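You operate a simulated robot arm through the tools that you are given. There is no shell and no other tool.

The job below is to be done with a simulated robot arm. You get a single attempt, and the scene is never put back.

JOB
Clear the stop on cabinet A: pull the stop button out, press reset, on and ref.
Fine: in that order, each button once; let the ref run end; work no other control on the cabinet or readout box.
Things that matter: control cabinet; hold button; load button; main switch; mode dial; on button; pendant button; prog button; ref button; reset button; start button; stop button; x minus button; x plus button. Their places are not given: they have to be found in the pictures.

It is judged by the outcome, as a careful person would: the job done as asked, and still so three seconds after it is handed in. It fails if anything else is knocked over, pushed out of place, dropped, spilled or broken.

ROBOT AND FRAMES
A 7-joint arm with a two-finger parallel gripper, fixed in place. Base frame: the origin is on the floor under the middle of its stand, x ahead of it, y to its left, z up. Readings come in mm, rad, newtons and seconds.
It reaches about 1479 mm from its shoulder. Its first joint turns from -2.897 to 2.897 rad. Payload 4.4 kg.
The TCP is the grasp point between the finger pads, 23 mm short of the fingertips. In the tool frame z runs along the fingers and y along their closing line. The gripper opens to 94 mm. The fingers are 38 mm wide and 10 mm thick; the gripper's body (54 by 96 mm) begins 39 mm behind the TCP.
Orientation is told as [roll, pitch, yaw] about the base's x, y, z axes, in that order, counted from this pose: with the fingers straight down and closing along the base's y, the tool's x points along the base's -x, its y along +y and its z along -z.

CONTROLS
- The arm moves only by the tool arm_command. Its argument "increments" is a list of rows, each a list of 7 numbers: the gripper command, from -1 (fully open) to 1 (shut), values between in proportion, then the shift along the tool's x, y, z in mm, then the turn, a rotation vector about the tool's x, y, z in rad. In form: [[claw, x, y, z, ax, ay, az], ...]. A call has 1 to 20 rows; each row is the pose to reach, as a shift and turn from the pose commanded when the call began, along the tool's axes at that moment. Rows are played at 5 a second. More than 50 mm and 0.15 rad between two rows, or a gripper value outside its range, and nothing of the call is played. Where a pose cannot be reached the arm comes as near as it can. A force on the tool above 90 N (or 10 N above the force at the start of the call, whichever is more), or a blocked arm, ends the call early, and 0.2 s more pass. The fingers move at their own pace (about 72 mm/s each) and stop on an object; they squeeze with about 29 N. The grip force told is the motor's: it shows also when the fingers shut on nothing. Time passes only in rows, and 0.2 s behind the last, so rows that repeat a pose let the fingers close. It gives the time, the measured TCP pose, the force on the tool (base axes), the opening and the grip force at its end, in the units of the frame above (readings bear some noise), with the torque about the TCP (base axes, N m) and any sound that the robot's microphone picked up.
- Cameras (640 x 400 px; columns grow to the right, rows downward): "scene" is fixed at [215.7, 656.7, 1974]; the picture's right is [-0.39, -0.92, 0.00], its down [-0.52, 0.22, -0.83] and it looks along [0.76, -0.32, -0.56] (base axes); focal length 356 px, centre (320, 200). "wrist" rides on the gripper at [86, 16, -75] in the tool frame; the picture's right is [-0.18, 0.98, 0.00], its down [-0.58, -0.11, -0.81] and it looks along [-0.79, -0.15, 0.59] (tool axes); focal length 243 px, centre (320, 200).
- grab_frame(camera): a new picture of that camera. It takes no simulated time.
- locate(camera, pixels): there is no depth. For up to 12 entries [column, row, z] of the newest picture of that camera ("zoom" is the newest enlarged one), the place [x, y] in the base frame at which the ray of that pixel passes the height z, good to about 2 mm, but the place of the scene camera against the robot may be out by one fixed shift of up to 18 mm in any direction. It takes no simulated time.
- inspect(camera, box): a new picture of the part [left, top, right, bottom] of that camera's present view, enlarged. It takes no simulated time.
- finish_job(): hands the job in; it is judged then, once.

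Unless the task says otherwise, let go and move clear before handing in.

The tools are called after "Request:" by a JSON object that holds its "api" and its "payload". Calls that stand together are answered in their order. arm_command: Moves the arm, as the interface text tells. Its arguments: {"type":"object","properties":{"increments":{"type":"array"}},"required":["increments"]} The other tools are called the same way: grab_frame (camera) takes a picture; locate (camera, pixels) gives the place at which the rays of pixels pass given heights; inspect (camera, box) takes an enlarged picture of a part of a camera's view; finish_job () hands the job in.

At the start:

```text
time_s: 0.0
eef_pos: [697.3, 122.2, 1569.4]
ee_rot: [0.0, 0.0, 0.0]
wrist_force: [0.3, -0.3, -0.4]
wrist_torque: [0.02, -0.02, 0.01]
opening: 93.9
grip_force: 0.1
```

scene: 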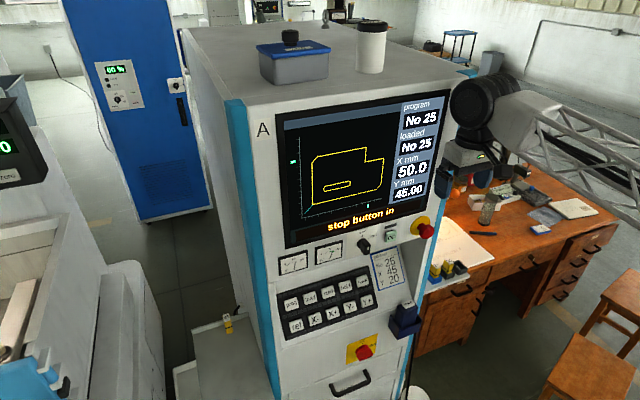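
wrist: 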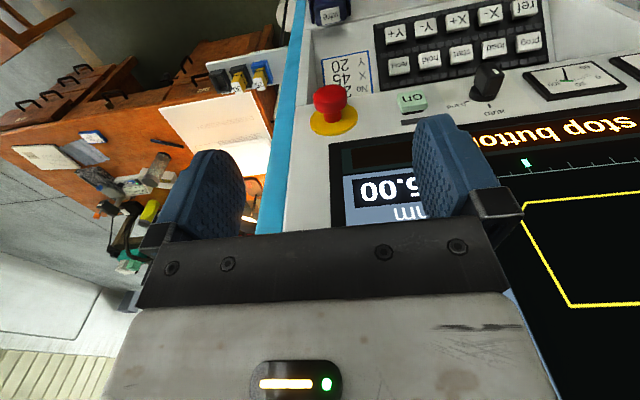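

The scene view shows cabinet A with a red mushroom button at about (424,230), a green button at about (391,237) and a keypad around (325,300). I'll take enlarged views to read the labels before moving anything.

Request:
{"api": "inspect", "payload": {"camera": "scene", "box": [260, 210, 450, 340]}}

Request:
{"api": "inspect", "payload": {"camera": "wrist", "box": [290, 0, 640, 180]}}

Request:
{"api": "inspect", "payload": {"camera": "scene", "box": [230, 0, 460, 110]}}

```text
3.08 times, centred on (355, 275) of scene
```

zoom: 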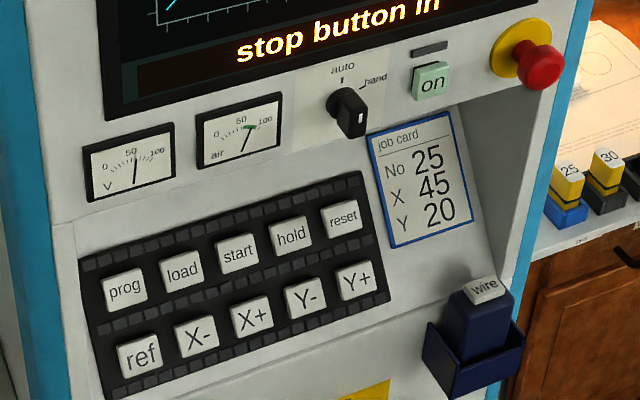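

```text
1.83 times, centred on (465, 90) of wrist
```

zoom: 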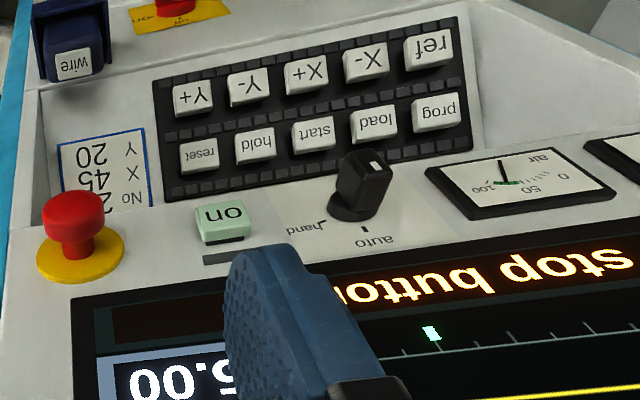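

```text
2.78 times, centred on (345, 55) of scene
```

zoom: 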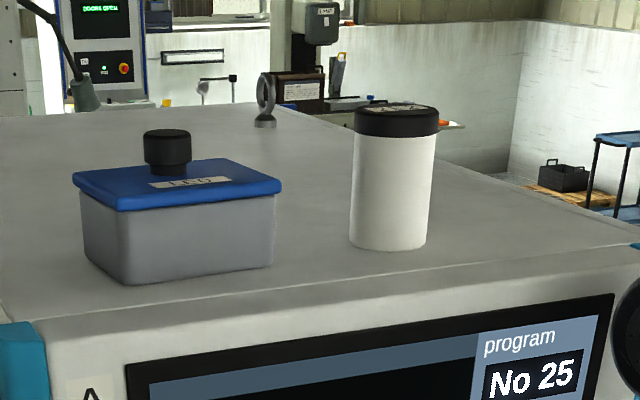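

The zoomed views show the layout. Top row is prog, load, start, hold, reset; bottom row is ref, X-, X+, Y-, Y+. The "on" button is at scene (391,237), and the stop knob to its right is pushed in. I'll back the arm away from the cabinet and lower it for wrist views I can triangulate from.

Request:
{"api": "arm_command", "payload": {"increments": [[-1, 40, 0, 0, 0, 0, 0], [-1, 80, 0, 0, 0, 0, 0], [-1, 120, 0, 0, 0, 0, 0], [-1, 150, 0, 0, 0, 0, 0], [-1, 150, 0, 0, 0, 0, 0]]}}

Request:
{"api": "grab_frame", "payload": {"camera": "wrist"}}

Request:
{"api": "grab_frame", "payload": {"camera": "scene"}}

```text
time_s: 1.2
eef_pos: [544.3, 120.3, 1570.3]
ee_rot: [0.001, 0.001, 0.002]
wrist_force: [0.0, 0.1, -0.1]
wrist_torque: [-0.02, -0.01, 0.02]
opening: 94.0
grip_force: 0.1
```

```text
taken
```

wrist: 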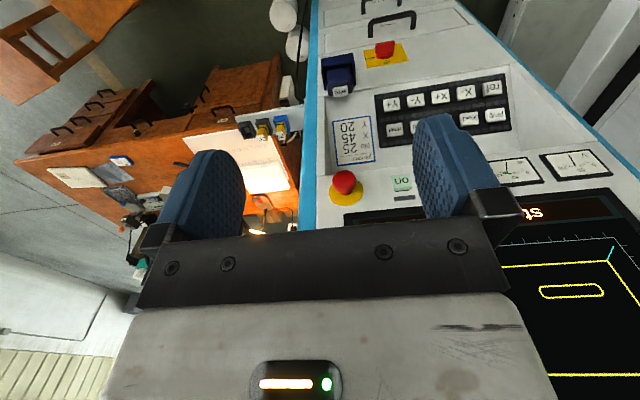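

```text
taken
```

scene: 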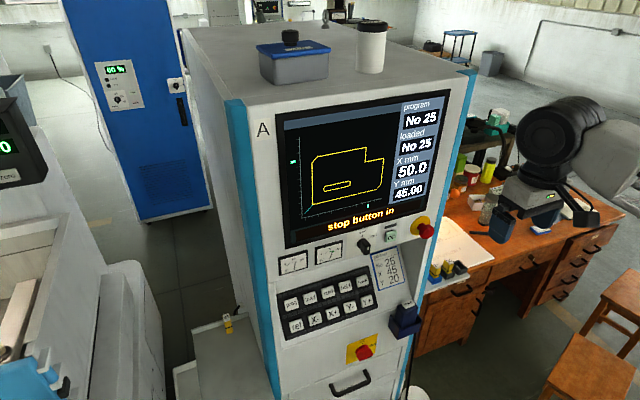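

The wrist view now shows the stop knob at about (345,183), "on" at (402,184) and the keypad, partly behind a finger. I'll zoom in here and pick rays at two heights.

Request:
{"api": "inspect", "payload": {"camera": "wrist", "box": [310, 50, 530, 220]}}

```text
2.35 times, centred on (420, 135) of wrist
```

zoom: 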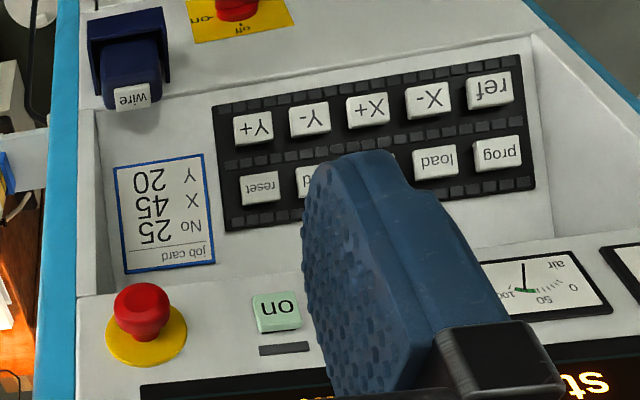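

The zoom shows the targets clearly: knob (141,305), yellow disc (146,335), on (277,312), reset (261,187), ref (489,90). I'll get their rays at two heights each.

Request:
{"api": "locate", "payload": {"camera": "zoom", "pixels": [[141, 305, 1200], [141, 305, 1400], [146, 335, 1200], [146, 335, 1400], [277, 312, 1200], [277, 312, 1400], [261, 187, 1200], [261, 187, 1400], [489, 90, 1200], [489, 90, 1400], [498, 153, 1200], [498, 153, 1400]]}}

Request:
{"api": "locate", "payload": {"camera": "zoom", "pixels": [[254, 128, 1200], [254, 128, 1400], [115, 168, 1200], [115, 168, 1400], [124, 273, 1200], [124, 273, 1400], [213, 106, 1200], [213, 106, 1400], [530, 54, 1200], [530, 54, 1400], [226, 231, 1200], [226, 231, 1400]]}}

Request:
{"api": "arm_command", "payload": {"increments": [[-1, 0, -20, 40, 0, 0, 0], [-1, 0, -40, 80, 0, 0, 0], [-1, 0, -60, 120, 0, 0, 0], [-1, 0, -80, 160, 0, 0, 0], [-1, 0, -100, 200, 0, 0, 0], [-1, 0, -100, 200, 0, 0, 0]]}}

Request:
{"api": "grab_frame", "payload": {"camera": "wrist"}}

```text
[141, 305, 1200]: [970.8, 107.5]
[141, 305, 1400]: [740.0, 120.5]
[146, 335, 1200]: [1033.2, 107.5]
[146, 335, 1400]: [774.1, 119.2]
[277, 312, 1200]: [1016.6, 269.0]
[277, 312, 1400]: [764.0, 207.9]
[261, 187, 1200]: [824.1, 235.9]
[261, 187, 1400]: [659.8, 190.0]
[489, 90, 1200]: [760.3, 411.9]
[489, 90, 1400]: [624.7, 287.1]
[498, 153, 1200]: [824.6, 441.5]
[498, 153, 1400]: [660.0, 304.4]
```

```text
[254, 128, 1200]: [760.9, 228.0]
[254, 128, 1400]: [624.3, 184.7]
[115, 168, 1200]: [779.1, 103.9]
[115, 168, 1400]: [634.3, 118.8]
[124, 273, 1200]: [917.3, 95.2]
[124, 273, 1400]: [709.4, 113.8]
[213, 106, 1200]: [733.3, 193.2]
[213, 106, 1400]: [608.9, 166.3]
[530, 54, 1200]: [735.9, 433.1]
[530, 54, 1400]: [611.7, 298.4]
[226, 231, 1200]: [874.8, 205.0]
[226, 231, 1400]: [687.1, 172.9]
```

```text
time_s: 2.6
eef_pos: [544.7, 22.7, 1368.6]
ee_rot: [0.0, -0.001, 0.001]
wrist_force: [-0.3, 0.6, 0.5]
wrist_torque: [-0.03, 0.0, 0.03]
opening: 93.9
grip_force: 0.0
```

```text
taken
```

wrist: 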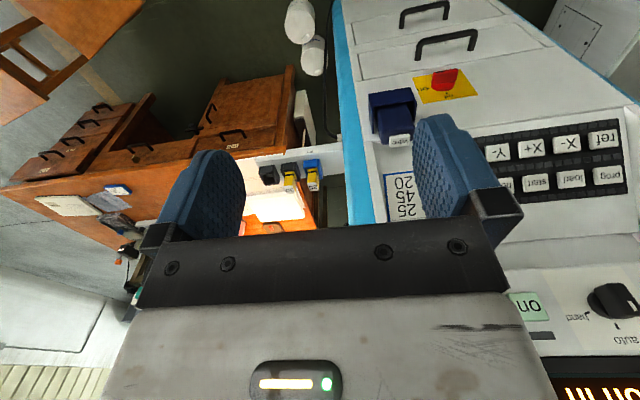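

From the lower position the wrist shows ref at (604,140), prog at (608,175) and "on" at (526,305), but the stop knob is hidden. I'll zoom here, then move left for a further view.

Request:
{"api": "inspect", "payload": {"camera": "wrist", "box": [360, 80, 640, 360]}}

```text
1.43 times, centred on (500, 220) of wrist
```

zoom: 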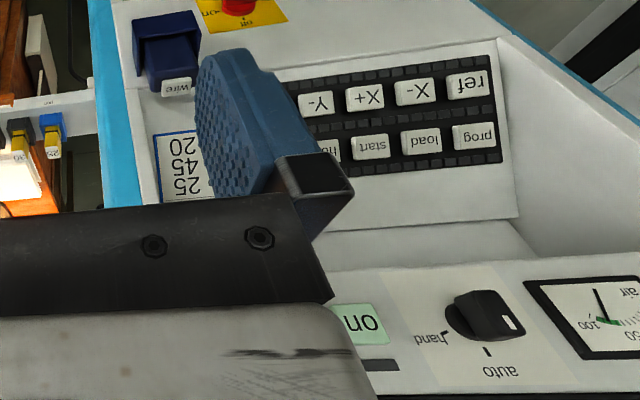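

I can read ref (469,84), prog (474,137), load (421,140) and "on" (360,322) in this zoom. I'll take rays here and then shift the arm to +y for another baseline.

Request:
{"api": "locate", "payload": {"camera": "zoom", "pixels": [[469, 84, 1200], [469, 84, 1400], [474, 137, 1200], [474, 137, 1400], [360, 322, 1200], [360, 322, 1400], [421, 140, 1200], [421, 140, 1400], [415, 93, 1200], [415, 93, 1400], [497, 57, 1200], [497, 57, 1400]]}}

Request:
{"api": "arm_command", "payload": {"increments": [[-1, 0, 45, 0, 0, 0, 0], [-1, 0, 90, 0, 0, 0, 0], [-1, 0, 135, 0, 0, 0, 0], [-1, 0, 180, 0, 0, 0, 0], [-1, 0, 225, 0, 0, 0, 0], [-1, 0, 270, 0, 0, 0, 0], [-1, 0, 270, 0, 0, 0, 0]]}}

Request:
{"api": "grab_frame", "payload": {"camera": "wrist"}}

```text
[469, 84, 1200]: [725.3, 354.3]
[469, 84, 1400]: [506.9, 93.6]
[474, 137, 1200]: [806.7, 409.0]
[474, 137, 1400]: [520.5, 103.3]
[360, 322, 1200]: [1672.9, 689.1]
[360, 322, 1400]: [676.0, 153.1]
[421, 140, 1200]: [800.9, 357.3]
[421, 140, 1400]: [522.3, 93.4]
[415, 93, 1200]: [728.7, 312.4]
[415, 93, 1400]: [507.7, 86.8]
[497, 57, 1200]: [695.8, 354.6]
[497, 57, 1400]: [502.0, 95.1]
```

```text
time_s: 4.2
eef_pos: [547.3, 290.8, 1369.4]
ee_rot: [0.001, 0.0, 0.001]
wrist_force: [-0.3, 0.2, 0.3]
wrist_torque: [0.03, 0.05, -0.01]
opening: 93.8
grip_force: 0.0
```

```text
taken
```

wrist: 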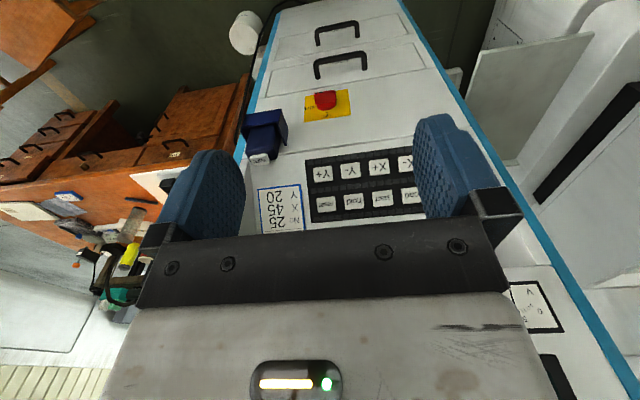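

Triangulating ref from the two views gives about (818, 465, 1115), and prog comes out at about (853, 465, 1165). So the keypad leans back by about 36° and runs parallel to the base y axis. I'll zoom in here to refine reset, then view the stop and on buttons from closer.

Request:
{"api": "inspect", "payload": {"camera": "wrist", "box": [230, 80, 450, 240]}}

Request:
{"api": "inspect", "payload": {"camera": "wrist", "box": [480, 180, 640, 300]}}

```text
2.50 times, centred on (340, 160) of wrist
```

zoom: 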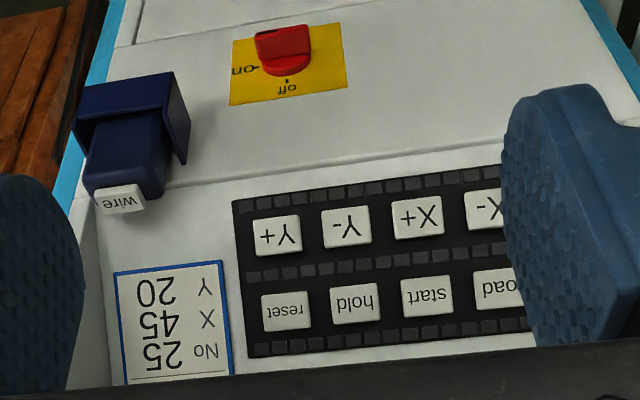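

```text
3.33 times, centred on (560, 240) of wrist
```

zoom: 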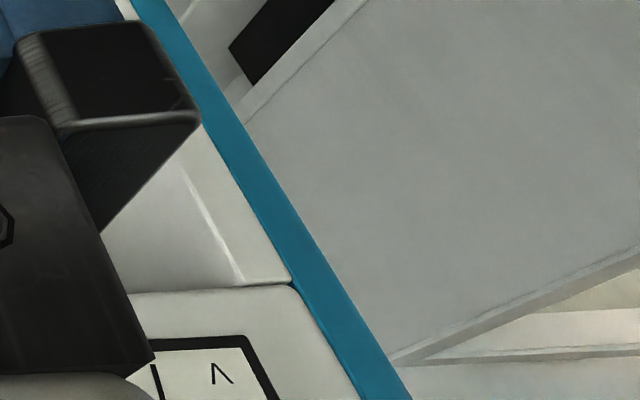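

The zoom shows reset centred at (286,312), which is wrist pixel (326.4,204.8), and Y+ at (322.8,174.4). I'll get those rays plus the strip's lower edge, then go for a closer view of stop and on.

Request:
{"api": "locate", "payload": {"camera": "wrist", "pixels": [[326.4, 204.8, 1150], [326.4, 204.8, 1250], [322.8, 174.4, 1100], [322.8, 174.4, 1200], [353.6, 201.2, 1150], [353.6, 201.2, 1250], [382.8, 198.8, 1150], [382.8, 198.8, 1250], [524, 267, 1300], [524, 267, 1350]]}}

Request:
{"api": "arm_command", "payload": {"increments": [[-1, -20, -40, -20, 0, 0, 0], [-1, -40, -80, -40, 0, 0, 0], [-1, -60, -120, -60, 0, 0, 0], [-1, -75, -155, -80, 0, 0, 0], [-1, -75, -170, -80, 0, 0, 0], [-1, -75, -170, -80, 0, 0, 0]]}}

Request:
{"api": "grab_frame", "payload": {"camera": "wrist"}}

```text
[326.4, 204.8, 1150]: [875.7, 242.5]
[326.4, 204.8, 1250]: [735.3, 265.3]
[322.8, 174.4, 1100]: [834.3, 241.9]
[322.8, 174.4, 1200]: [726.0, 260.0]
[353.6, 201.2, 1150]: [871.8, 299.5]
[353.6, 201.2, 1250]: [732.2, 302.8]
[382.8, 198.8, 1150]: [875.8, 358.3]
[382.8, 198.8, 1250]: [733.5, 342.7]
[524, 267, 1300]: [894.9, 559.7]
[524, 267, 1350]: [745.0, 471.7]
```

```text
time_s: 5.6
eef_pos: [620.7, 119.7, 1448.6]
ee_rot: [0.0, -0.001, 0.002]
wrist_force: [-1.0, 0.5, -0.3]
wrist_torque: [-0.02, 0.02, 0.01]
opening: 94.3
grip_force: 0.0
```

```text
taken
```

wrist: 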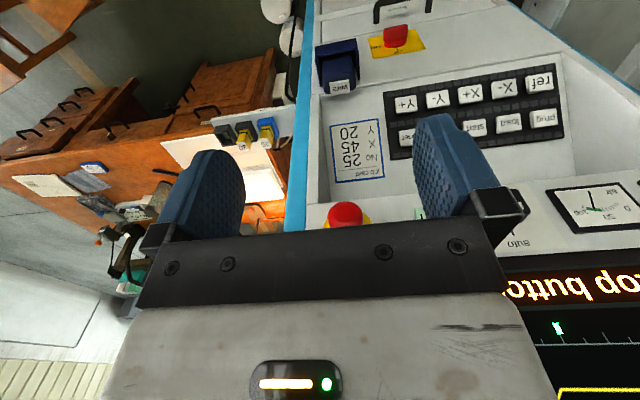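

Reset triangulates to about (853.5, 245, 1165.5). The stop knob at (345,213) is half hidden by the gripper, so I'll raise the arm a little.

Request:
{"api": "arm_command", "payload": {"increments": [[-1, 0, 0, -30, 0, 0, 0], [-1, 0, 0, -60, 0, 0, 0], [-1, 0, 0, -60, 0, 0, 0]]}}

Request:
{"api": "inspect", "payload": {"camera": "wrist", "box": [300, 60, 460, 240]}}

Request:
{"api": "grab_frame", "payload": {"camera": "wrist"}}

```text
time_s: 6.4
eef_pos: [621.2, 121.2, 1509.2]
ee_rot: [-0.001, 0.002, 0.001]
wrist_force: [0.4, 0.1, -0.3]
wrist_torque: [0.0, 0.0, 0.02]
opening: 94.1
grip_force: 0.2
```

```text
2.22 times, centred on (380, 150) of wrist
```

zoom: 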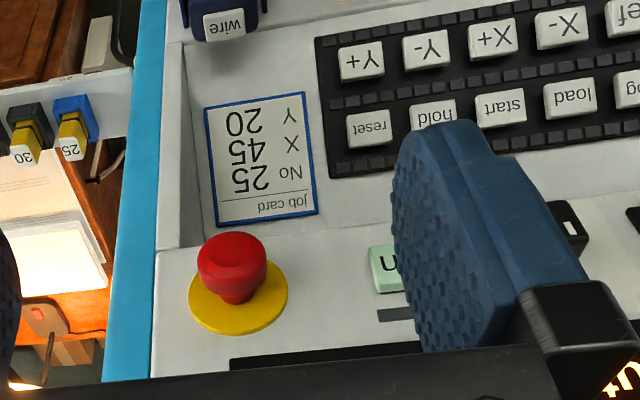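

```text
taken
```

wrist: 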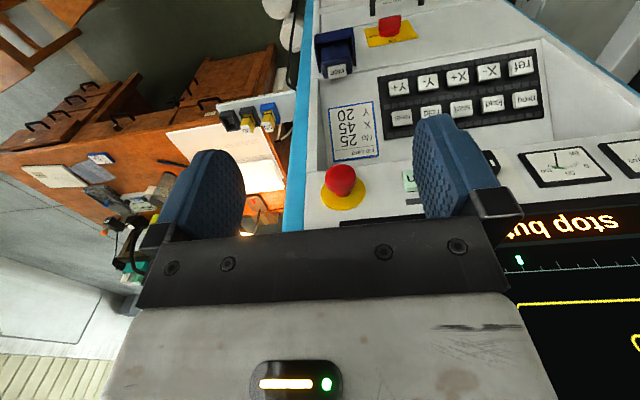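

Stop knob is now clear at zoom (231,262), its yellow disc at (238,298), and the strip edge runs near (158,250). I'll take rays to triangulate the knob against the earlier view.

Request:
{"api": "locate", "payload": {"camera": "zoom", "pixels": [[231, 264, 1300], [231, 264, 1400], [238, 298, 1300], [238, 298, 1400], [369, 268, 1300], [369, 268, 1400], [158, 250, 1300], [158, 250, 1400], [369, 130, 1150], [369, 130, 1250], [197, 262, 1380], [267, 262, 1380]]}}

Request:
{"api": "locate", "payload": {"camera": "zoom", "pixels": [[188, 298, 1370], [288, 298, 1370], [238, 335, 1370], [360, 62, 1100], [360, 62, 1200], [230, 368, 1400], [230, 368, 1450], [205, 107, 1100], [205, 107, 1200], [218, 227, 1200], [218, 227, 1300]]}}

Request:
{"api": "locate", "payload": {"camera": "wrist", "pixels": [[523, 67, 1100], [523, 67, 1200], [527, 98, 1100], [527, 98, 1200]]}}

```text
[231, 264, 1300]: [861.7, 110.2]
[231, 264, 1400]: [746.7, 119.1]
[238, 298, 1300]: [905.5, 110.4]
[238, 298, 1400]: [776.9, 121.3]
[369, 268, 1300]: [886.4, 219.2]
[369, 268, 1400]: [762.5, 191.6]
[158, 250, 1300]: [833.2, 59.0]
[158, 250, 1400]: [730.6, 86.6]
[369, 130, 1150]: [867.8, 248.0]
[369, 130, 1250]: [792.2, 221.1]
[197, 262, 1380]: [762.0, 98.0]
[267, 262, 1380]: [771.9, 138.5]
```

```text
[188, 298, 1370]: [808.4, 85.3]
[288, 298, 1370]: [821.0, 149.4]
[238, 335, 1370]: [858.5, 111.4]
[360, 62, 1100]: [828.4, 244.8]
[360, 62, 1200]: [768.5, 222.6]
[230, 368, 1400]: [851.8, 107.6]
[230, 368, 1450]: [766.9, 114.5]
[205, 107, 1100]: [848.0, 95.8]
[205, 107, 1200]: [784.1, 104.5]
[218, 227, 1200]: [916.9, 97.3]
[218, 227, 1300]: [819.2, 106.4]
```

```text
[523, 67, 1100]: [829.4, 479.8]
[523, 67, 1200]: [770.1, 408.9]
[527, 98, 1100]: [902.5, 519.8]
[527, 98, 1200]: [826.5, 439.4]
```

The last two knob rays were almost parallel, so they give poor depth. I'll shift the arm 200 mm to −y so the knob and "on" appear to the right of the fingers with a wide baseline.

Request:
{"api": "arm_command", "payload": {"increments": [[-1, 0, -45, 0, 0, 0, 0], [-1, 0, -90, 0, 0, 0, 0], [-1, 0, -135, 0, 0, 0, 0], [-1, 0, -180, 0, 0, 0, 0], [-1, 0, -200, -10, 0, 0, 0], [-1, 0, -200, -10, 0, 0, 0]]}}

Request:
{"api": "grab_frame", "payload": {"camera": "wrist"}}

Request:
{"api": "inspect", "payload": {"camera": "wrist", "box": [440, 80, 640, 240]}}

```text
time_s: 7.8
eef_pos: [621.0, -78.1, 1516.7]
ee_rot: [0.0, 0.0, 0.0]
wrist_force: [-0.1, -0.5, 0.3]
wrist_torque: [0.02, 0.04, 0.01]
opening: 93.9
grip_force: 0.1
```

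```text
taken
```

wrist: 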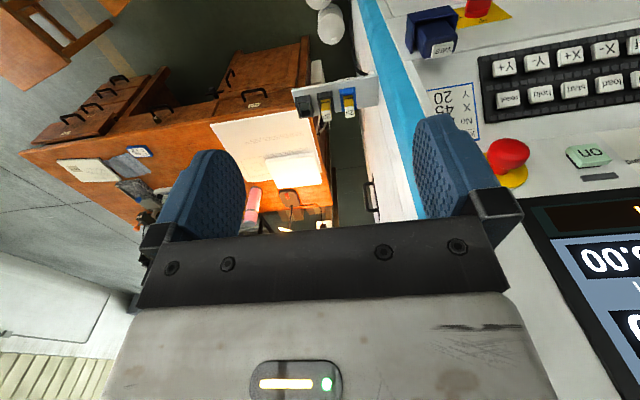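

```text
2.50 times, centred on (540, 160) of wrist
```

zoom: 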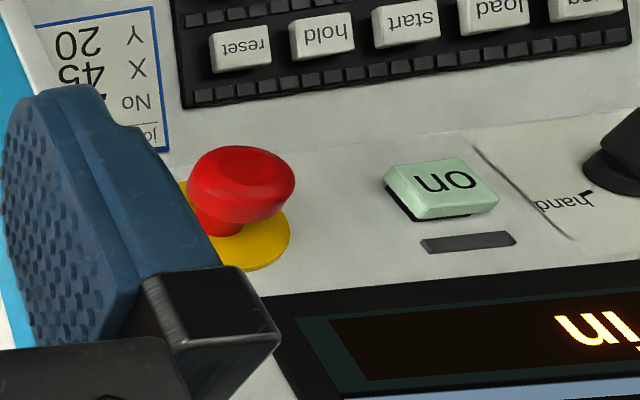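

This view shows the knob cap at zoom (241,183) and the "on" face at (441,188), both unobstructed. I'll get their rays.

Request:
{"api": "locate", "payload": {"camera": "zoom", "pixels": [[241, 180, 1300], [241, 180, 1400], [441, 188, 1300], [441, 188, 1400], [243, 48, 1100], [243, 48, 1200], [385, 182, 1380], [499, 198, 1380], [418, 218, 1380], [463, 157, 1380], [188, 170, 1380], [295, 182, 1380]]}}

Request:
{"api": "locate", "payload": {"camera": "zoom", "pixels": [[291, 245, 1300], [291, 245, 1400], [243, 270, 1300], [243, 270, 1400], [422, 245, 1300], [422, 245, 1400], [515, 236, 1300], [515, 236, 1400], [470, 137, 1250], [470, 137, 1350]]}}

```text
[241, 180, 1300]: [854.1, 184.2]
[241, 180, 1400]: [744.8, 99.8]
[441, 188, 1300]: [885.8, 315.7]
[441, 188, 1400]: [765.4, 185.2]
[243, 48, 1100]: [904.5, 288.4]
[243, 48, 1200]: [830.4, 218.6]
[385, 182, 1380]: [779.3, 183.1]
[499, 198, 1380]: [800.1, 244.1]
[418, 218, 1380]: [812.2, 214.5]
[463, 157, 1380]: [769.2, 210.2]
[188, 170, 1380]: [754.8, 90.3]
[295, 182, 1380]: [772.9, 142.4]
```

```text
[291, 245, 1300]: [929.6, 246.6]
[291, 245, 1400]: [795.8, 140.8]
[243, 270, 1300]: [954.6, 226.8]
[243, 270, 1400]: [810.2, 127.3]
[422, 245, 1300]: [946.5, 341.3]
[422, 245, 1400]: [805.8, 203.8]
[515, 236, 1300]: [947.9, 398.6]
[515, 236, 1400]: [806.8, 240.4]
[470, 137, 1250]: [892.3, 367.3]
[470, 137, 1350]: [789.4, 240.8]
```

The geometry fits together. The strip with stop and on is vertical, facing −x, at x≈805. The knob cap front is at about (768,118,1378), the on face at about (793,215,1377), and the knob is about 40 mm across. I'll rotate the fingers to point forward (+x) at a staging point in front of the knob.

Request:
{"api": "arm_command", "payload": {"increments": [[-1, 1.9, 17.8, 12.6, 0, -0.1428, 0], [-1, 3.8, 35.6, 25.3, 0, -0.2856, 0], [-1, 5.7, 53.5, 37.9, 0, -0.4284, 0], [-1, 7.6, 71.3, 50.5, 0, -0.5712, 0], [-1, 9.5, 89.1, 63.2, 0, -0.714, 0], [-1, 11.5, 106.9, 75.8, 0, -0.8568, 0], [-1, 13.4, 124.7, 88.5, 0, -0.9996, 0], [-1, 15.3, 142.5, 101.1, 0, -1.1424, 0], [-1, 17.2, 160.4, 113.7, 0, -1.2852, 0], [-1, 19.1, 178.2, 126.4, 0, -1.428, 0], [-1, 21, 196, 139, 0, -1.5708, 0], [-1, 21, 196, 139, 0, -1.5708, 0], [-1, 21, 196, 139, 0, -1.5708, 0]]}}

Request:
{"api": "grab_frame", "payload": {"camera": "wrist"}}

Request:
{"api": "grab_frame", "payload": {"camera": "scene"}}

```text
time_s: 10.8
eef_pos: [622.7, 122.2, 1349.4]
ee_rot: [-0.281, -1.521, 0.28]
wrist_force: [-0.3, -0.5, 0.8]
wrist_torque: [0.05, 0.01, 0.04]
opening: 94.0
grip_force: 0.1
stopped in row 13: the arm was blocked; the commanded pose is now the measured one
```

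```text
taken
```

wrist: 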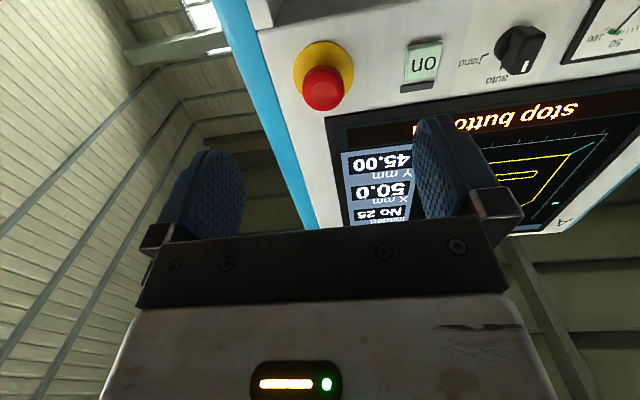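

```text
taken
```

scene: 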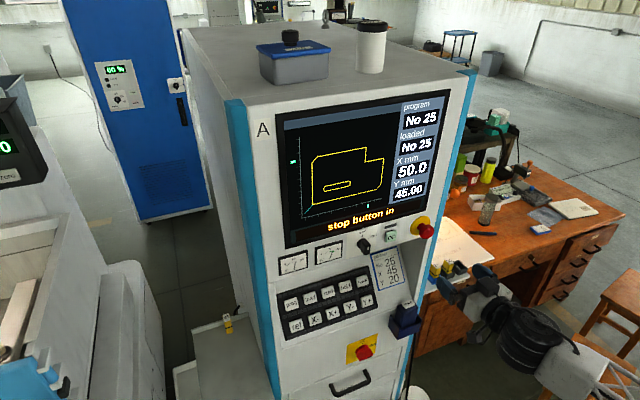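

The arm stopped slightly short, at (623,122,1349) with the fingers 2.7° below horizontal. That is probably a joint limit when folded so close. The wrist view shows the knob clear at (322,90), so I'll try moving forward and up towards the knob's height, where the arm is more extended.

Request:
{"api": "arm_command", "payload": {"increments": [[-1, -8, -1, 19, 0, -0.012, 0], [-1, -16, -2, 38, 0, -0.024, 0], [-1, -25, -3, 57, 0, -0.036, 0], [-1, -32.7, -4, 75.5, 0, -0.047, 0], [-1, -32.7, -4, 75.5, 0, -0.047, 0], [-1, -32.7, -4, 75.5, 0, -0.047, 0]]}}

Request:
{"api": "grab_frame", "payload": {"camera": "wrist"}}

Request:
{"api": "grab_frame", "payload": {"camera": "scene"}}

```text
time_s: 12.2
eef_pos: [698.9, 120.2, 1381.1]
ee_rot: [-1.799, -1.558, 1.801]
wrist_force: [-0.1, 0.5, -1.0]
wrist_torque: [0.0, -0.02, -0.03]
opening: 93.8
grip_force: 0.1
```

```text
taken
```

wrist: 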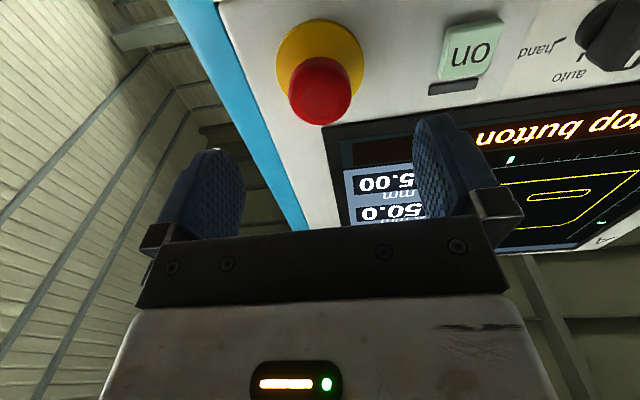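

```text
taken
```

scene: 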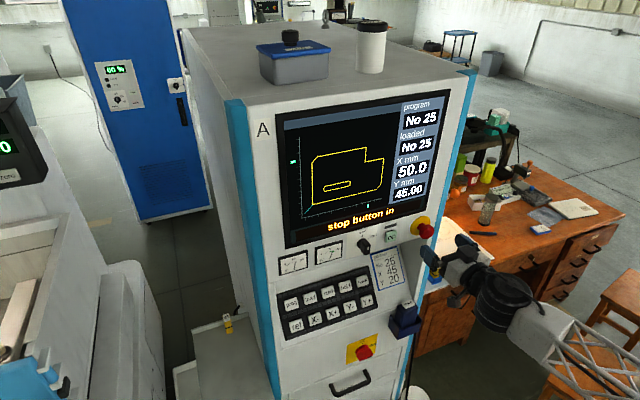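

The move succeeded: TCP is at (699,120,1381) with the fingers horizontal. The knob is visible at (320,92) from below, which gives a very different baseline, so I'll re-triangulate knob and "on".

Request:
{"api": "inspect", "payload": {"camera": "wrist", "box": [260, 0, 540, 140]}}

Request:
{"api": "locate", "payload": {"camera": "wrist", "pixels": [[320, 92, 1360], [320, 92, 1400], [469, 50, 1360], [469, 50, 1400], [288, 92, 1380], [352, 92, 1380], [320, 57, 1380], [320, 125, 1380]]}}

```text
2.29 times, centred on (400, 70) of wrist
```

zoom: 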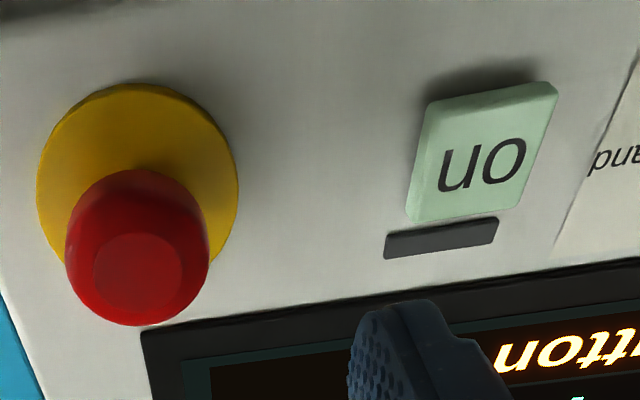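

```text
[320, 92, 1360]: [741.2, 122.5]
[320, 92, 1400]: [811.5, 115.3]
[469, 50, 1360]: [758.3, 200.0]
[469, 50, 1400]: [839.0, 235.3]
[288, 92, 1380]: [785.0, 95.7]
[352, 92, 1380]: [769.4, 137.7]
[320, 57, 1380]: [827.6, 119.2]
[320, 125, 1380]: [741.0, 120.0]
```

The zoom shows the flat knob front at (137,273), the disc centre at (137,182) and the on face at (479,154). I'll get exact rays for these.

Request:
{"api": "locate", "payload": {"camera": "zoom", "pixels": [[137, 273, 1360], [137, 273, 1400], [137, 180, 1360], [137, 180, 1400], [137, 83, 1360], [137, 83, 1400], [479, 154, 1360], [479, 154, 1400], [37, 185, 1380], [238, 180, 1380], [65, 250, 1380], [210, 250, 1380]]}}

```text
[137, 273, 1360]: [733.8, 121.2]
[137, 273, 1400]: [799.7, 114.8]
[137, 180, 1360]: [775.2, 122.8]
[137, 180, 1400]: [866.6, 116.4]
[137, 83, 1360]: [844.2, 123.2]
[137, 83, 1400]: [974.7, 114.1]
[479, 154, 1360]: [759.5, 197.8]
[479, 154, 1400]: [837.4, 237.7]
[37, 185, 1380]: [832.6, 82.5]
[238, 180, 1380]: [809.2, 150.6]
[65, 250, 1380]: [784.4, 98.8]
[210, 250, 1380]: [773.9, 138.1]
```

Triangulation now agrees across views: knob front at about (767,118.5,1379) and on face at about (793,215,1377). The commanded TCP of (700,118,1378) is lined up with the knob, so I'll advance with the gripper open to straddle the cap, leaving the tips short of the yellow disc.

Request:
{"api": "arm_command", "payload": {"increments": [[-1, 0, 0, 20, 0, 0, 0], [-1, 0, 0, 40, 0, 0, 0], [-1, 0, 0, 52, 0, 0, 0], [-1, 0, 0, 62, 0, 0, 0], [-1, 0, 0, 68, 0, 0, 0], [-1, 0, 0, 73, 0, 0, 0], [-1, 0, 0, 73, 0, 0, 0]]}}

Request:
{"api": "grab_frame", "payload": {"camera": "wrist"}}

Request:
{"api": "inspect", "payload": {"camera": "scene", "box": [370, 190, 530, 290]}}

```text
time_s: 13.8
eef_pos: [770.6, 119.4, 1381.1]
ee_rot: [-1.793, -1.556, 1.792]
wrist_force: [-0.2, -0.2, -0.2]
wrist_torque: [0.01, -0.03, 0.03]
opening: 94.2
grip_force: 0.1
```

```text
taken
```

wrist: 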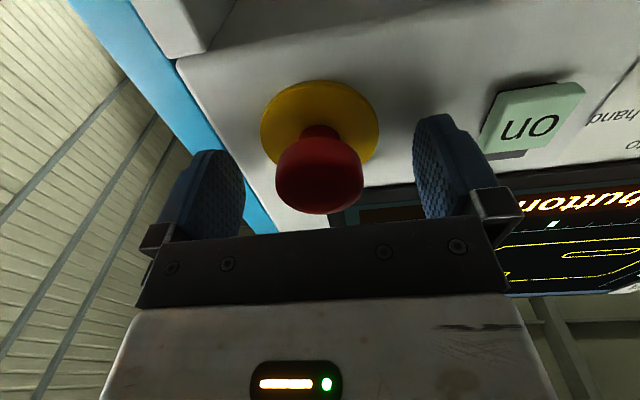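

```text
4.00 times, centred on (450, 240) of scene
```

zoom: 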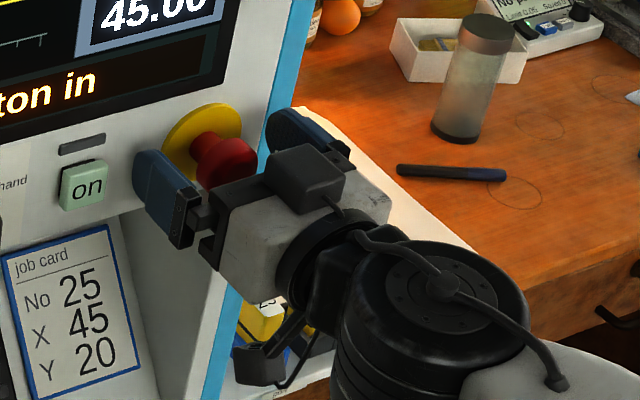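

The knob cap centre at (319,178) lies right at the TCP's projected pixel (320,181), and the fingers straddle it evenly. No contact force is showing, so I'll close the gripper on the cap.

Request:
{"api": "arm_command", "payload": {"increments": [[-0.1, 0, 0, 0, 0, 0, 0], [0.05, 0, 0, 0, 0, 0, 0], [0.3, 0, 0, 0, 0, 0, 0], [1, 0, 0, 0, 0, 0, 0], [1, 0, 0, 0, 0, 0, 0], [1, 0, 0, 0, 0, 0, 0]]}}

Request:
{"api": "grab_frame", "payload": {"camera": "wrist"}}

```text
time_s: 15.2
eef_pos: [770.2, 121.2, 1381.8]
ee_rot: [-1.79, -1.556, 1.79]
wrist_force: [0.9, 9.5, 0.2]
wrist_torque: [0.01, 0.02, 0.08]
opening: 39.0
grip_force: 45.2
```

```text
taken
```

wrist: 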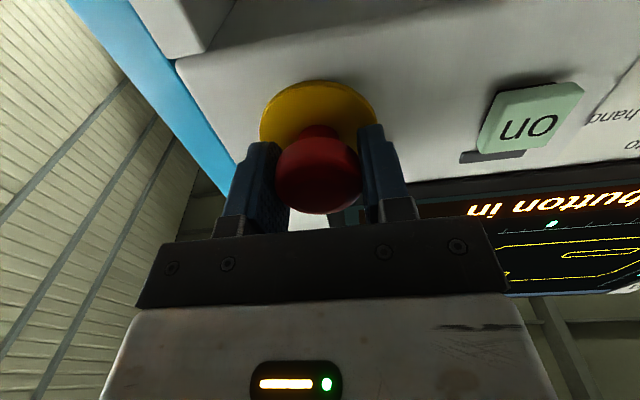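

The gripper holds the cap with 39 mm opening and 45 N motor grip; the small 9.5 N side load is from a 1–2 mm offset. I'll pull straight back in small steps and listen for the release.

Request:
{"api": "arm_command", "payload": {"increments": [[1, 0, 1, -1.5, 0, 0, 0], [1, 0, 1, -3, 0, 0, 0], [1, 0, 1, -4.5, 0, 0, 0], [1, 0, 1, -6, 0, 0, 0], [1, 0, 1, -6, 0, 0, 0]]}}

Request:
{"api": "grab_frame", "payload": {"camera": "wrist"}}

Request:
{"api": "grab_frame", "payload": {"camera": "scene"}}

```text
time_s: 16.4
eef_pos: [765.7, 120.5, 1381.7]
ee_rot: [-1.794, -1.559, 1.794]
wrist_force: [-2.2, -13.7, -2.3]
wrist_torque: [0.0, 0.0, -0.07]
opening: 39.0
grip_force: 44.9
```

```text
taken
```

wrist: 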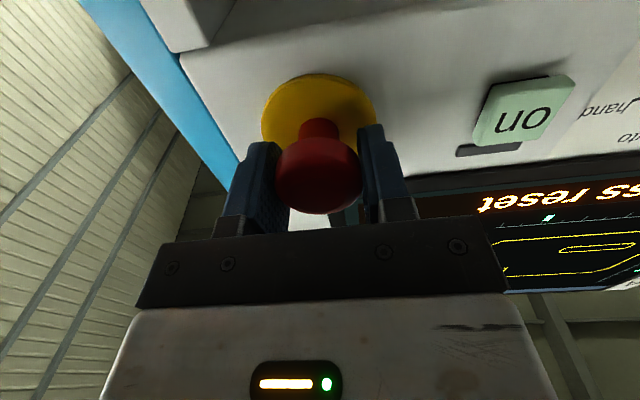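

```text
taken
```

scene: 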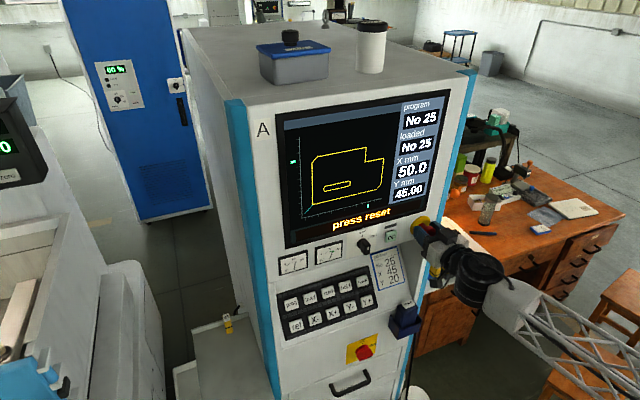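

The display now reads "press reset", and the knob moved out about 5 mm in the grip. I'll pull 2 mm more to check it is at its outer end before letting go.

Request:
{"api": "arm_command", "payload": {"increments": [[1, 0, -0.5, -1, 0, 0, 0], [1, 0, -0.5, -2, 0, 0, 0], [1, 0, -0.5, -3, 0, 0, 0]]}}

Request:
{"api": "grab_frame", "payload": {"camera": "wrist"}}

```text
time_s: 17.2
eef_pos: [762.8, 120.0, 1382.8]
ee_rot: [-1.817, -1.557, 1.817]
wrist_force: [-3.4, 2.8, -1.3]
wrist_torque: [0.05, 0.02, 0.06]
opening: 39.1
grip_force: 44.8
```

```text
taken
```

wrist: 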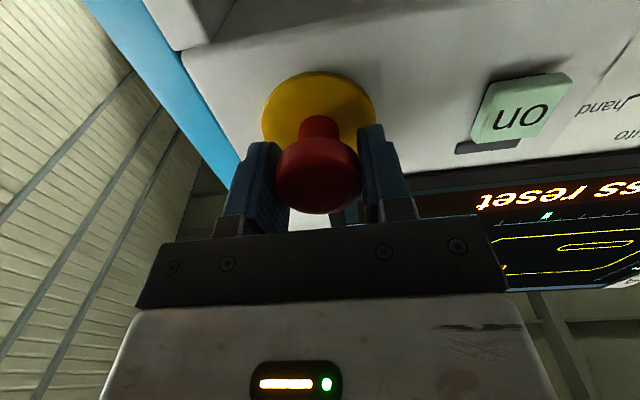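

The knob still follows freely with only about 3 N of resistance. I'll keep pulling gently, 1 mm at a time, to find the end stop.

Request:
{"api": "arm_command", "payload": {"increments": [[1, 0, 0, -1, 0, 0, 0], [1, 0, 0, -2, 0, 0, 0], [1, 0, 0, -3, 0, 0, 0], [1, 0, 0, -3, 0, 0, 0]]}}

Request:
{"api": "grab_frame", "payload": {"camera": "wrist"}}

```text
time_s: 18.2
eef_pos: [759.2, 120.7, 1380.7]
ee_rot: [-1.783, -1.559, 1.782]
wrist_force: [52.7, 6.3, 15.7]
wrist_torque: [0.09, -0.19, -0.01]
opening: 39.1
grip_force: 44.8
```

```text
taken
```

wrist: 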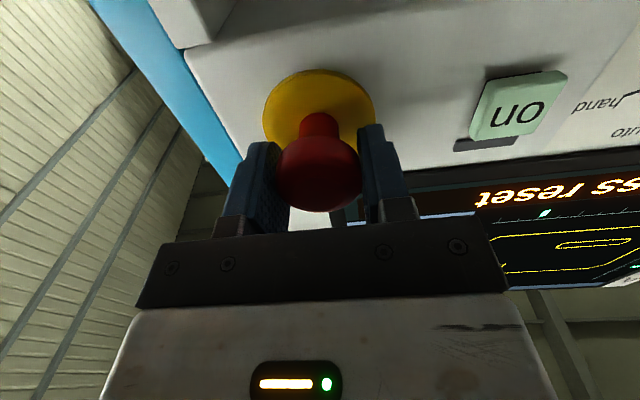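

Resistance jumped to 53 N, so the knob is at its outer stop. I'll ease off about 1.5 mm, open the fingers, and back straight away.

Request:
{"api": "arm_command", "payload": {"increments": [[1, 0, 0, 1.5, 0, 0, 0], [0.1, 0, 0, 1.5, 0, 0, 0], [-0.3, 0, 0, 1.5, 0, 0, 0], [-1, 0, 0, 1.5, 0, 0, 0], [-1, 0, 0, 1.5, 0, 0, 0], [-1, 0, 0, 1.5, 0, 0, 0]]}}

Request:
{"api": "grab_frame", "payload": {"camera": "wrist"}}

```text
time_s: 19.6
eef_pos: [761.7, 120.4, 1381.7]
ee_rot: [-1.797, -1.558, 1.798]
wrist_force: [0.0, -0.4, -0.1]
wrist_torque: [-0.01, 0.01, -0.02]
opening: 93.9
grip_force: 0.0
```

```text
taken
```

wrist: 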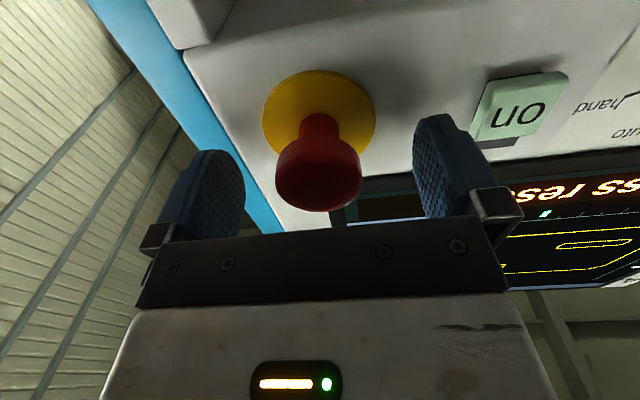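

The knob stayed out and all forces are zero. I'll back straight off, then close the gripper and swing to a staging pose on the reset button's normal.

Request:
{"api": "arm_command", "payload": {"increments": [[-1, 0, 0, -20, 0, 0, 0], [-1, 0, 0, -45, 0, 0, 0], [-1, 0, 0, -68, 0, 0, 0], [-1, 0, 0, -68, 0, 0, 0]]}}

Request:
{"api": "grab_frame", "payload": {"camera": "scene"}}

```text
time_s: 20.6
eef_pos: [693.8, 120.7, 1380.3]
ee_rot: [-1.786, -1.559, 1.788]
wrist_force: [0.9, -0.1, 0.4]
wrist_torque: [0.0, 0.0, 0.02]
opening: 94.0
grip_force: 0.0
```

```text
taken
```

scene: 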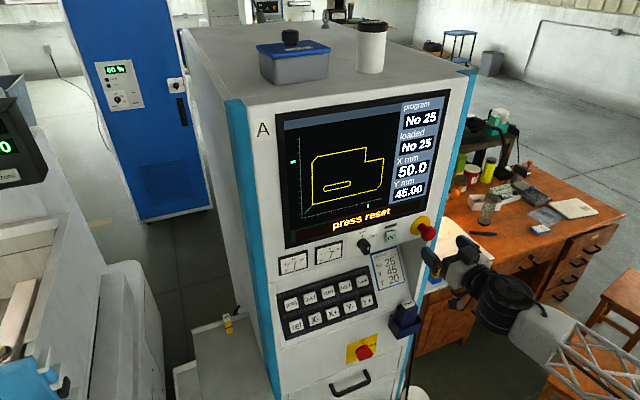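

The display shows "press reset" and the knob stays out. I'll now swing to the reset staging pose, about 140 mm off the button along its normal, with the gripper closing on the way.

Request:
{"api": "arm_command", "payload": {"increments": [[-0.5, 15, 15.6, 3.4, 0, 0.075, 0], [0, 30.5, 31.2, 6.8, 0, 0.15, 0], [0.5, 45.7, 46.8, 10.2, 0, 0.225, 0], [1, 61, 62.4, 13.7, 0, 0.3, 0], [1, 76, 78, 17, 0, 0.375, 0], [1, 91.4, 93.5, 20.5, 0, 0.45, 0], [1, 106.6, 109, 24, 0, 0.525, 0], [1, 121.8, 124.7, 27.3, 0, 0.597, 0], [1, 121.8, 124.7, 27.3, 0, 0.597, 0], [1, 121.8, 124.7, 27.3, 0, 0.597, 0]]}}

Request:
{"api": "grab_frame", "payload": {"camera": "wrist"}}

Request:
{"api": "grab_frame", "payload": {"camera": "scene"}}

```text
time_s: 22.8
eef_pos: [721.6, 243.0, 1258.6]
ee_rot: [-0.025, -0.977, 0.019]
wrist_force: [0.7, -0.3, 0.2]
wrist_torque: [0.01, -0.01, 0.02]
opening: 0.0
grip_force: 29.0
```

```text
taken
```

wrist: 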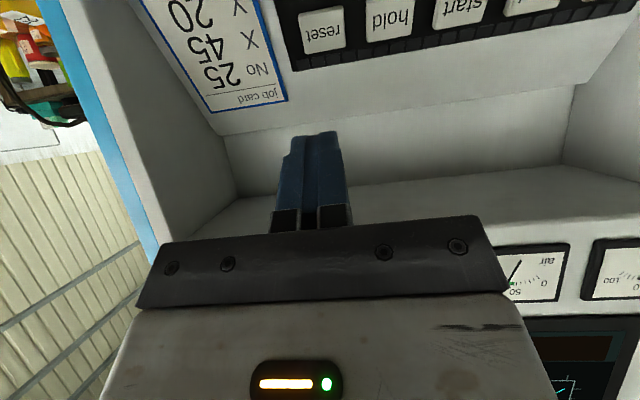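

```text
taken
```

scene: 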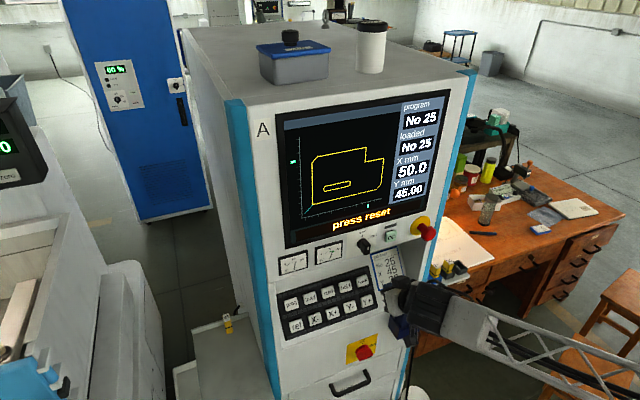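

Staging reached at (721.6,243,1258.6) with pitch −0.977. The wrist sees reset at (325,30) above the closed fingers. I'll zoom and refine the reset position and the panel slope.

Request:
{"api": "inspect", "payload": {"camera": "wrist", "box": [230, 0, 450, 140]}}

```text
2.86 times, centred on (340, 70) of wrist
```

zoom: 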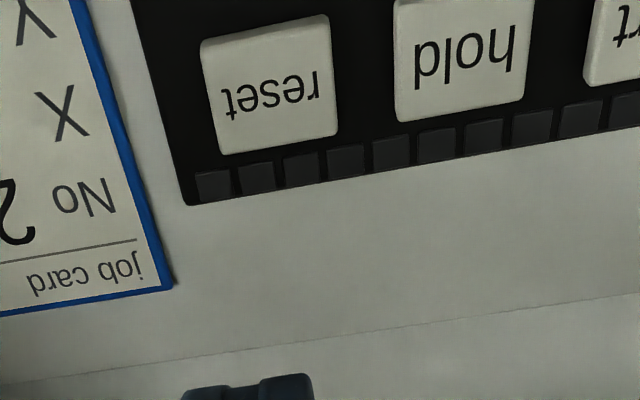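

Reset's face is centred at zoom (272,87), with the keypad plate corner at (190,205) and card corner at (175,287). I'll get rays for these.

Request:
{"api": "locate", "payload": {"camera": "zoom", "pixels": [[272, 87, 1150], [272, 87, 1200], [190, 205, 1150], [190, 205, 1200], [175, 287, 1200], [175, 287, 1250], [460, 60, 1150], [460, 60, 1200], [251, 376, 1220], [251, 376, 1260]]}}

```text
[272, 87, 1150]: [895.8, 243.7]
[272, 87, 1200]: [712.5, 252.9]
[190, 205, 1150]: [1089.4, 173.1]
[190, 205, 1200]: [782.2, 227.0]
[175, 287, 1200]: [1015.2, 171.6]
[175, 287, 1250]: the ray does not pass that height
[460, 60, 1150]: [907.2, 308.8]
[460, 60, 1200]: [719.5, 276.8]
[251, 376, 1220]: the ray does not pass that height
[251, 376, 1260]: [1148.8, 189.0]
```

Combining views puts reset at about (858,245.5,1161), accurate laterally to about 1 mm, but the panel slope is still uncertain (35–43°). I'll slide 60 mm down along the panel to see both rows from this low angle and fix the slope.

Request:
{"api": "arm_command", "payload": {"increments": [[1, 20, 0, -10, 0, 0, 0], [1, 40, 0, -20, 0, 0, 0], [1, 60, 0, -20, 0, 0, 0], [1, 60, 0, -20, 0, 0, 0]]}}

Request:
{"api": "grab_frame", "payload": {"camera": "wrist"}}

Request:
{"api": "inspect", "payload": {"camera": "wrist", "box": [240, 0, 480, 150]}}

```text
time_s: 23.8
eef_pos: [671.2, 242.1, 1219.3]
ee_rot: [-0.022, -0.977, 0.018]
wrist_force: [-0.3, 1.2, 0.3]
wrist_torque: [-0.01, 0.01, 0.0]
opening: 0.0
grip_force: 29.3
```

```text
taken
```

wrist: 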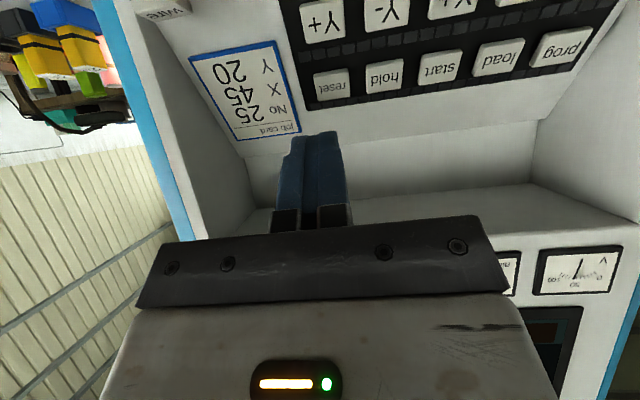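

```text
2.67 times, centred on (360, 75) of wrist
```

zoom: 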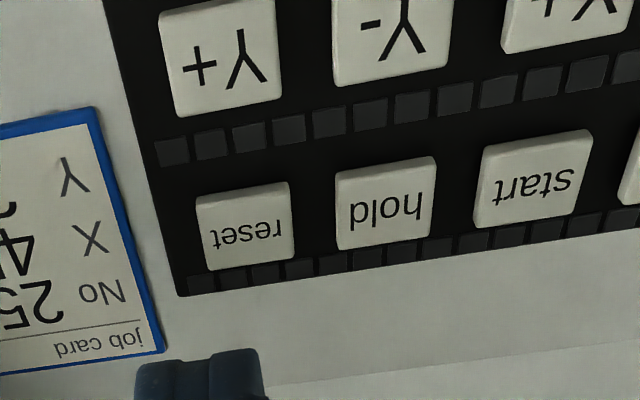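

Both rows are visible: reset at zoom (247,226), Y+ at (221,56), and the job card's corners too. I'll zoom on the card and take rays.

Request:
{"api": "locate", "payload": {"camera": "zoom", "pixels": [[247, 226, 1150], [247, 226, 1180], [221, 56, 1100], [221, 56, 1130], [180, 296, 1150], [180, 296, 1190], [385, 207, 1150], [385, 207, 1180], [533, 181, 1150], [533, 181, 1180]]}}

Request:
{"api": "inspect", "payload": {"camera": "wrist", "box": [170, 20, 330, 150]}}

```text
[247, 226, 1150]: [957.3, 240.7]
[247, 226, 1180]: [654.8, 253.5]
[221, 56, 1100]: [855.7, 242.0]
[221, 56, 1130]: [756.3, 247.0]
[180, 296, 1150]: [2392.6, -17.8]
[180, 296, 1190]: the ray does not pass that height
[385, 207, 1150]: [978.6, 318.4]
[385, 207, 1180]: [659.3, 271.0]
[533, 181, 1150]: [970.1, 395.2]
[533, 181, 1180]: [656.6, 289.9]
```

```text
3.08 times, centred on (250, 85) of wrist
```

zoom: 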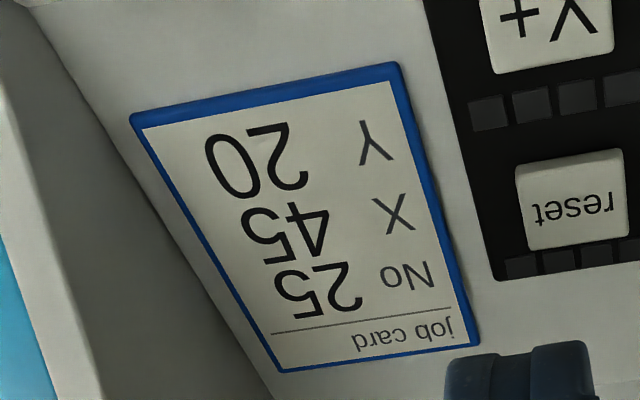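

The reset ray from this low view fixes z at about 1159.8 (x≈859), and Y+ is at about (822.5,244.5,1110), so the lean is about 36–37°. I'll use the card corners as a check.

Request:
{"api": "locate", "payload": {"camera": "zoom", "pixels": [[131, 117, 1090], [131, 117, 1130], [280, 372, 1170], [280, 372, 1190], [398, 62, 1090], [398, 62, 1130], [479, 343, 1170], [479, 343, 1190]]}}

```text
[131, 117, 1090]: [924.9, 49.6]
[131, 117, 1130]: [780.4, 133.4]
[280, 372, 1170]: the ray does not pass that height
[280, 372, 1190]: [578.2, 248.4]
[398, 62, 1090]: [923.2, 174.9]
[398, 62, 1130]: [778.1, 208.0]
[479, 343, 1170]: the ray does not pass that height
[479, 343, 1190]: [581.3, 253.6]
```

Card and plate points confirm the panel leans 37°, with button faces about 12 mm proud. Reset's face is at about (859,245.3,1160). I'll move to 60 mm from contact, aligned with the normal, then check.

Request:
{"api": "arm_command", "payload": {"increments": [[1, -12, 0.6, 21, 0, 0.009, 0], [1, -24.5, 1.2, 42, 0, 0.018, 0], [1, -37, 1.8, 63, 0, 0.027, 0], [1, -49.5, 2.4, 84, 0, 0.036, 0], [1, -61.6, 3, 105.2, 0, 0.045, 0], [1, -61.6, 3, 105.2, 0, 0.045, 0], [1, -61.6, 3, 105.2, 0, 0.045, 0]]}}

Request:
{"api": "grab_frame", "payload": {"camera": "wrist"}}

Request:
{"api": "inspect", "payload": {"camera": "scene", "box": [290, 220, 450, 330]}}

```text
time_s: 25.4
eef_pos: [790.9, 244.3, 1211.9]
ee_rot: [-0.02, -0.931, 0.018]
wrist_force: [0.8, 0.3, -0.5]
wrist_torque: [0.01, -0.01, 0.02]
opening: 0.0
grip_force: 29.1
```

```text
taken
```

wrist: 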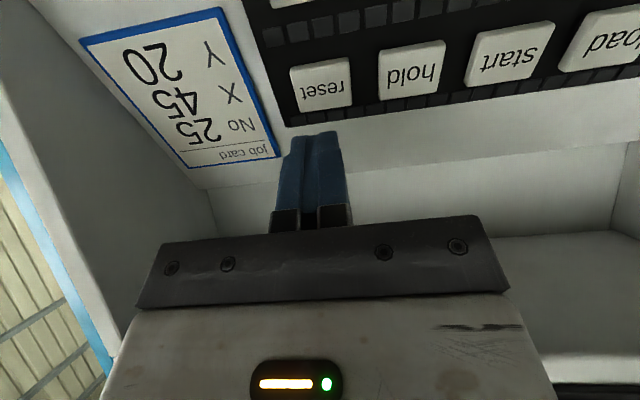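

```text
3.64 times, centred on (370, 275) of scene
```

zoom: 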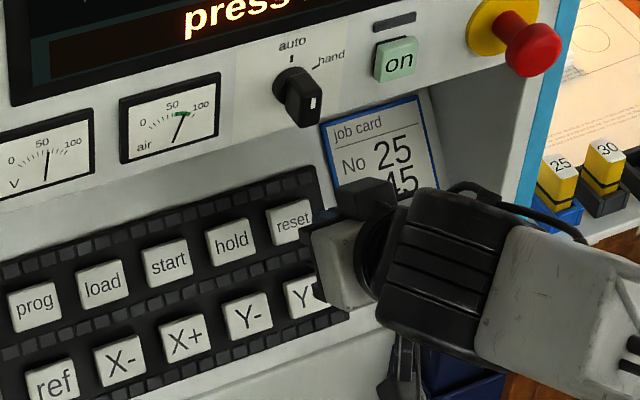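

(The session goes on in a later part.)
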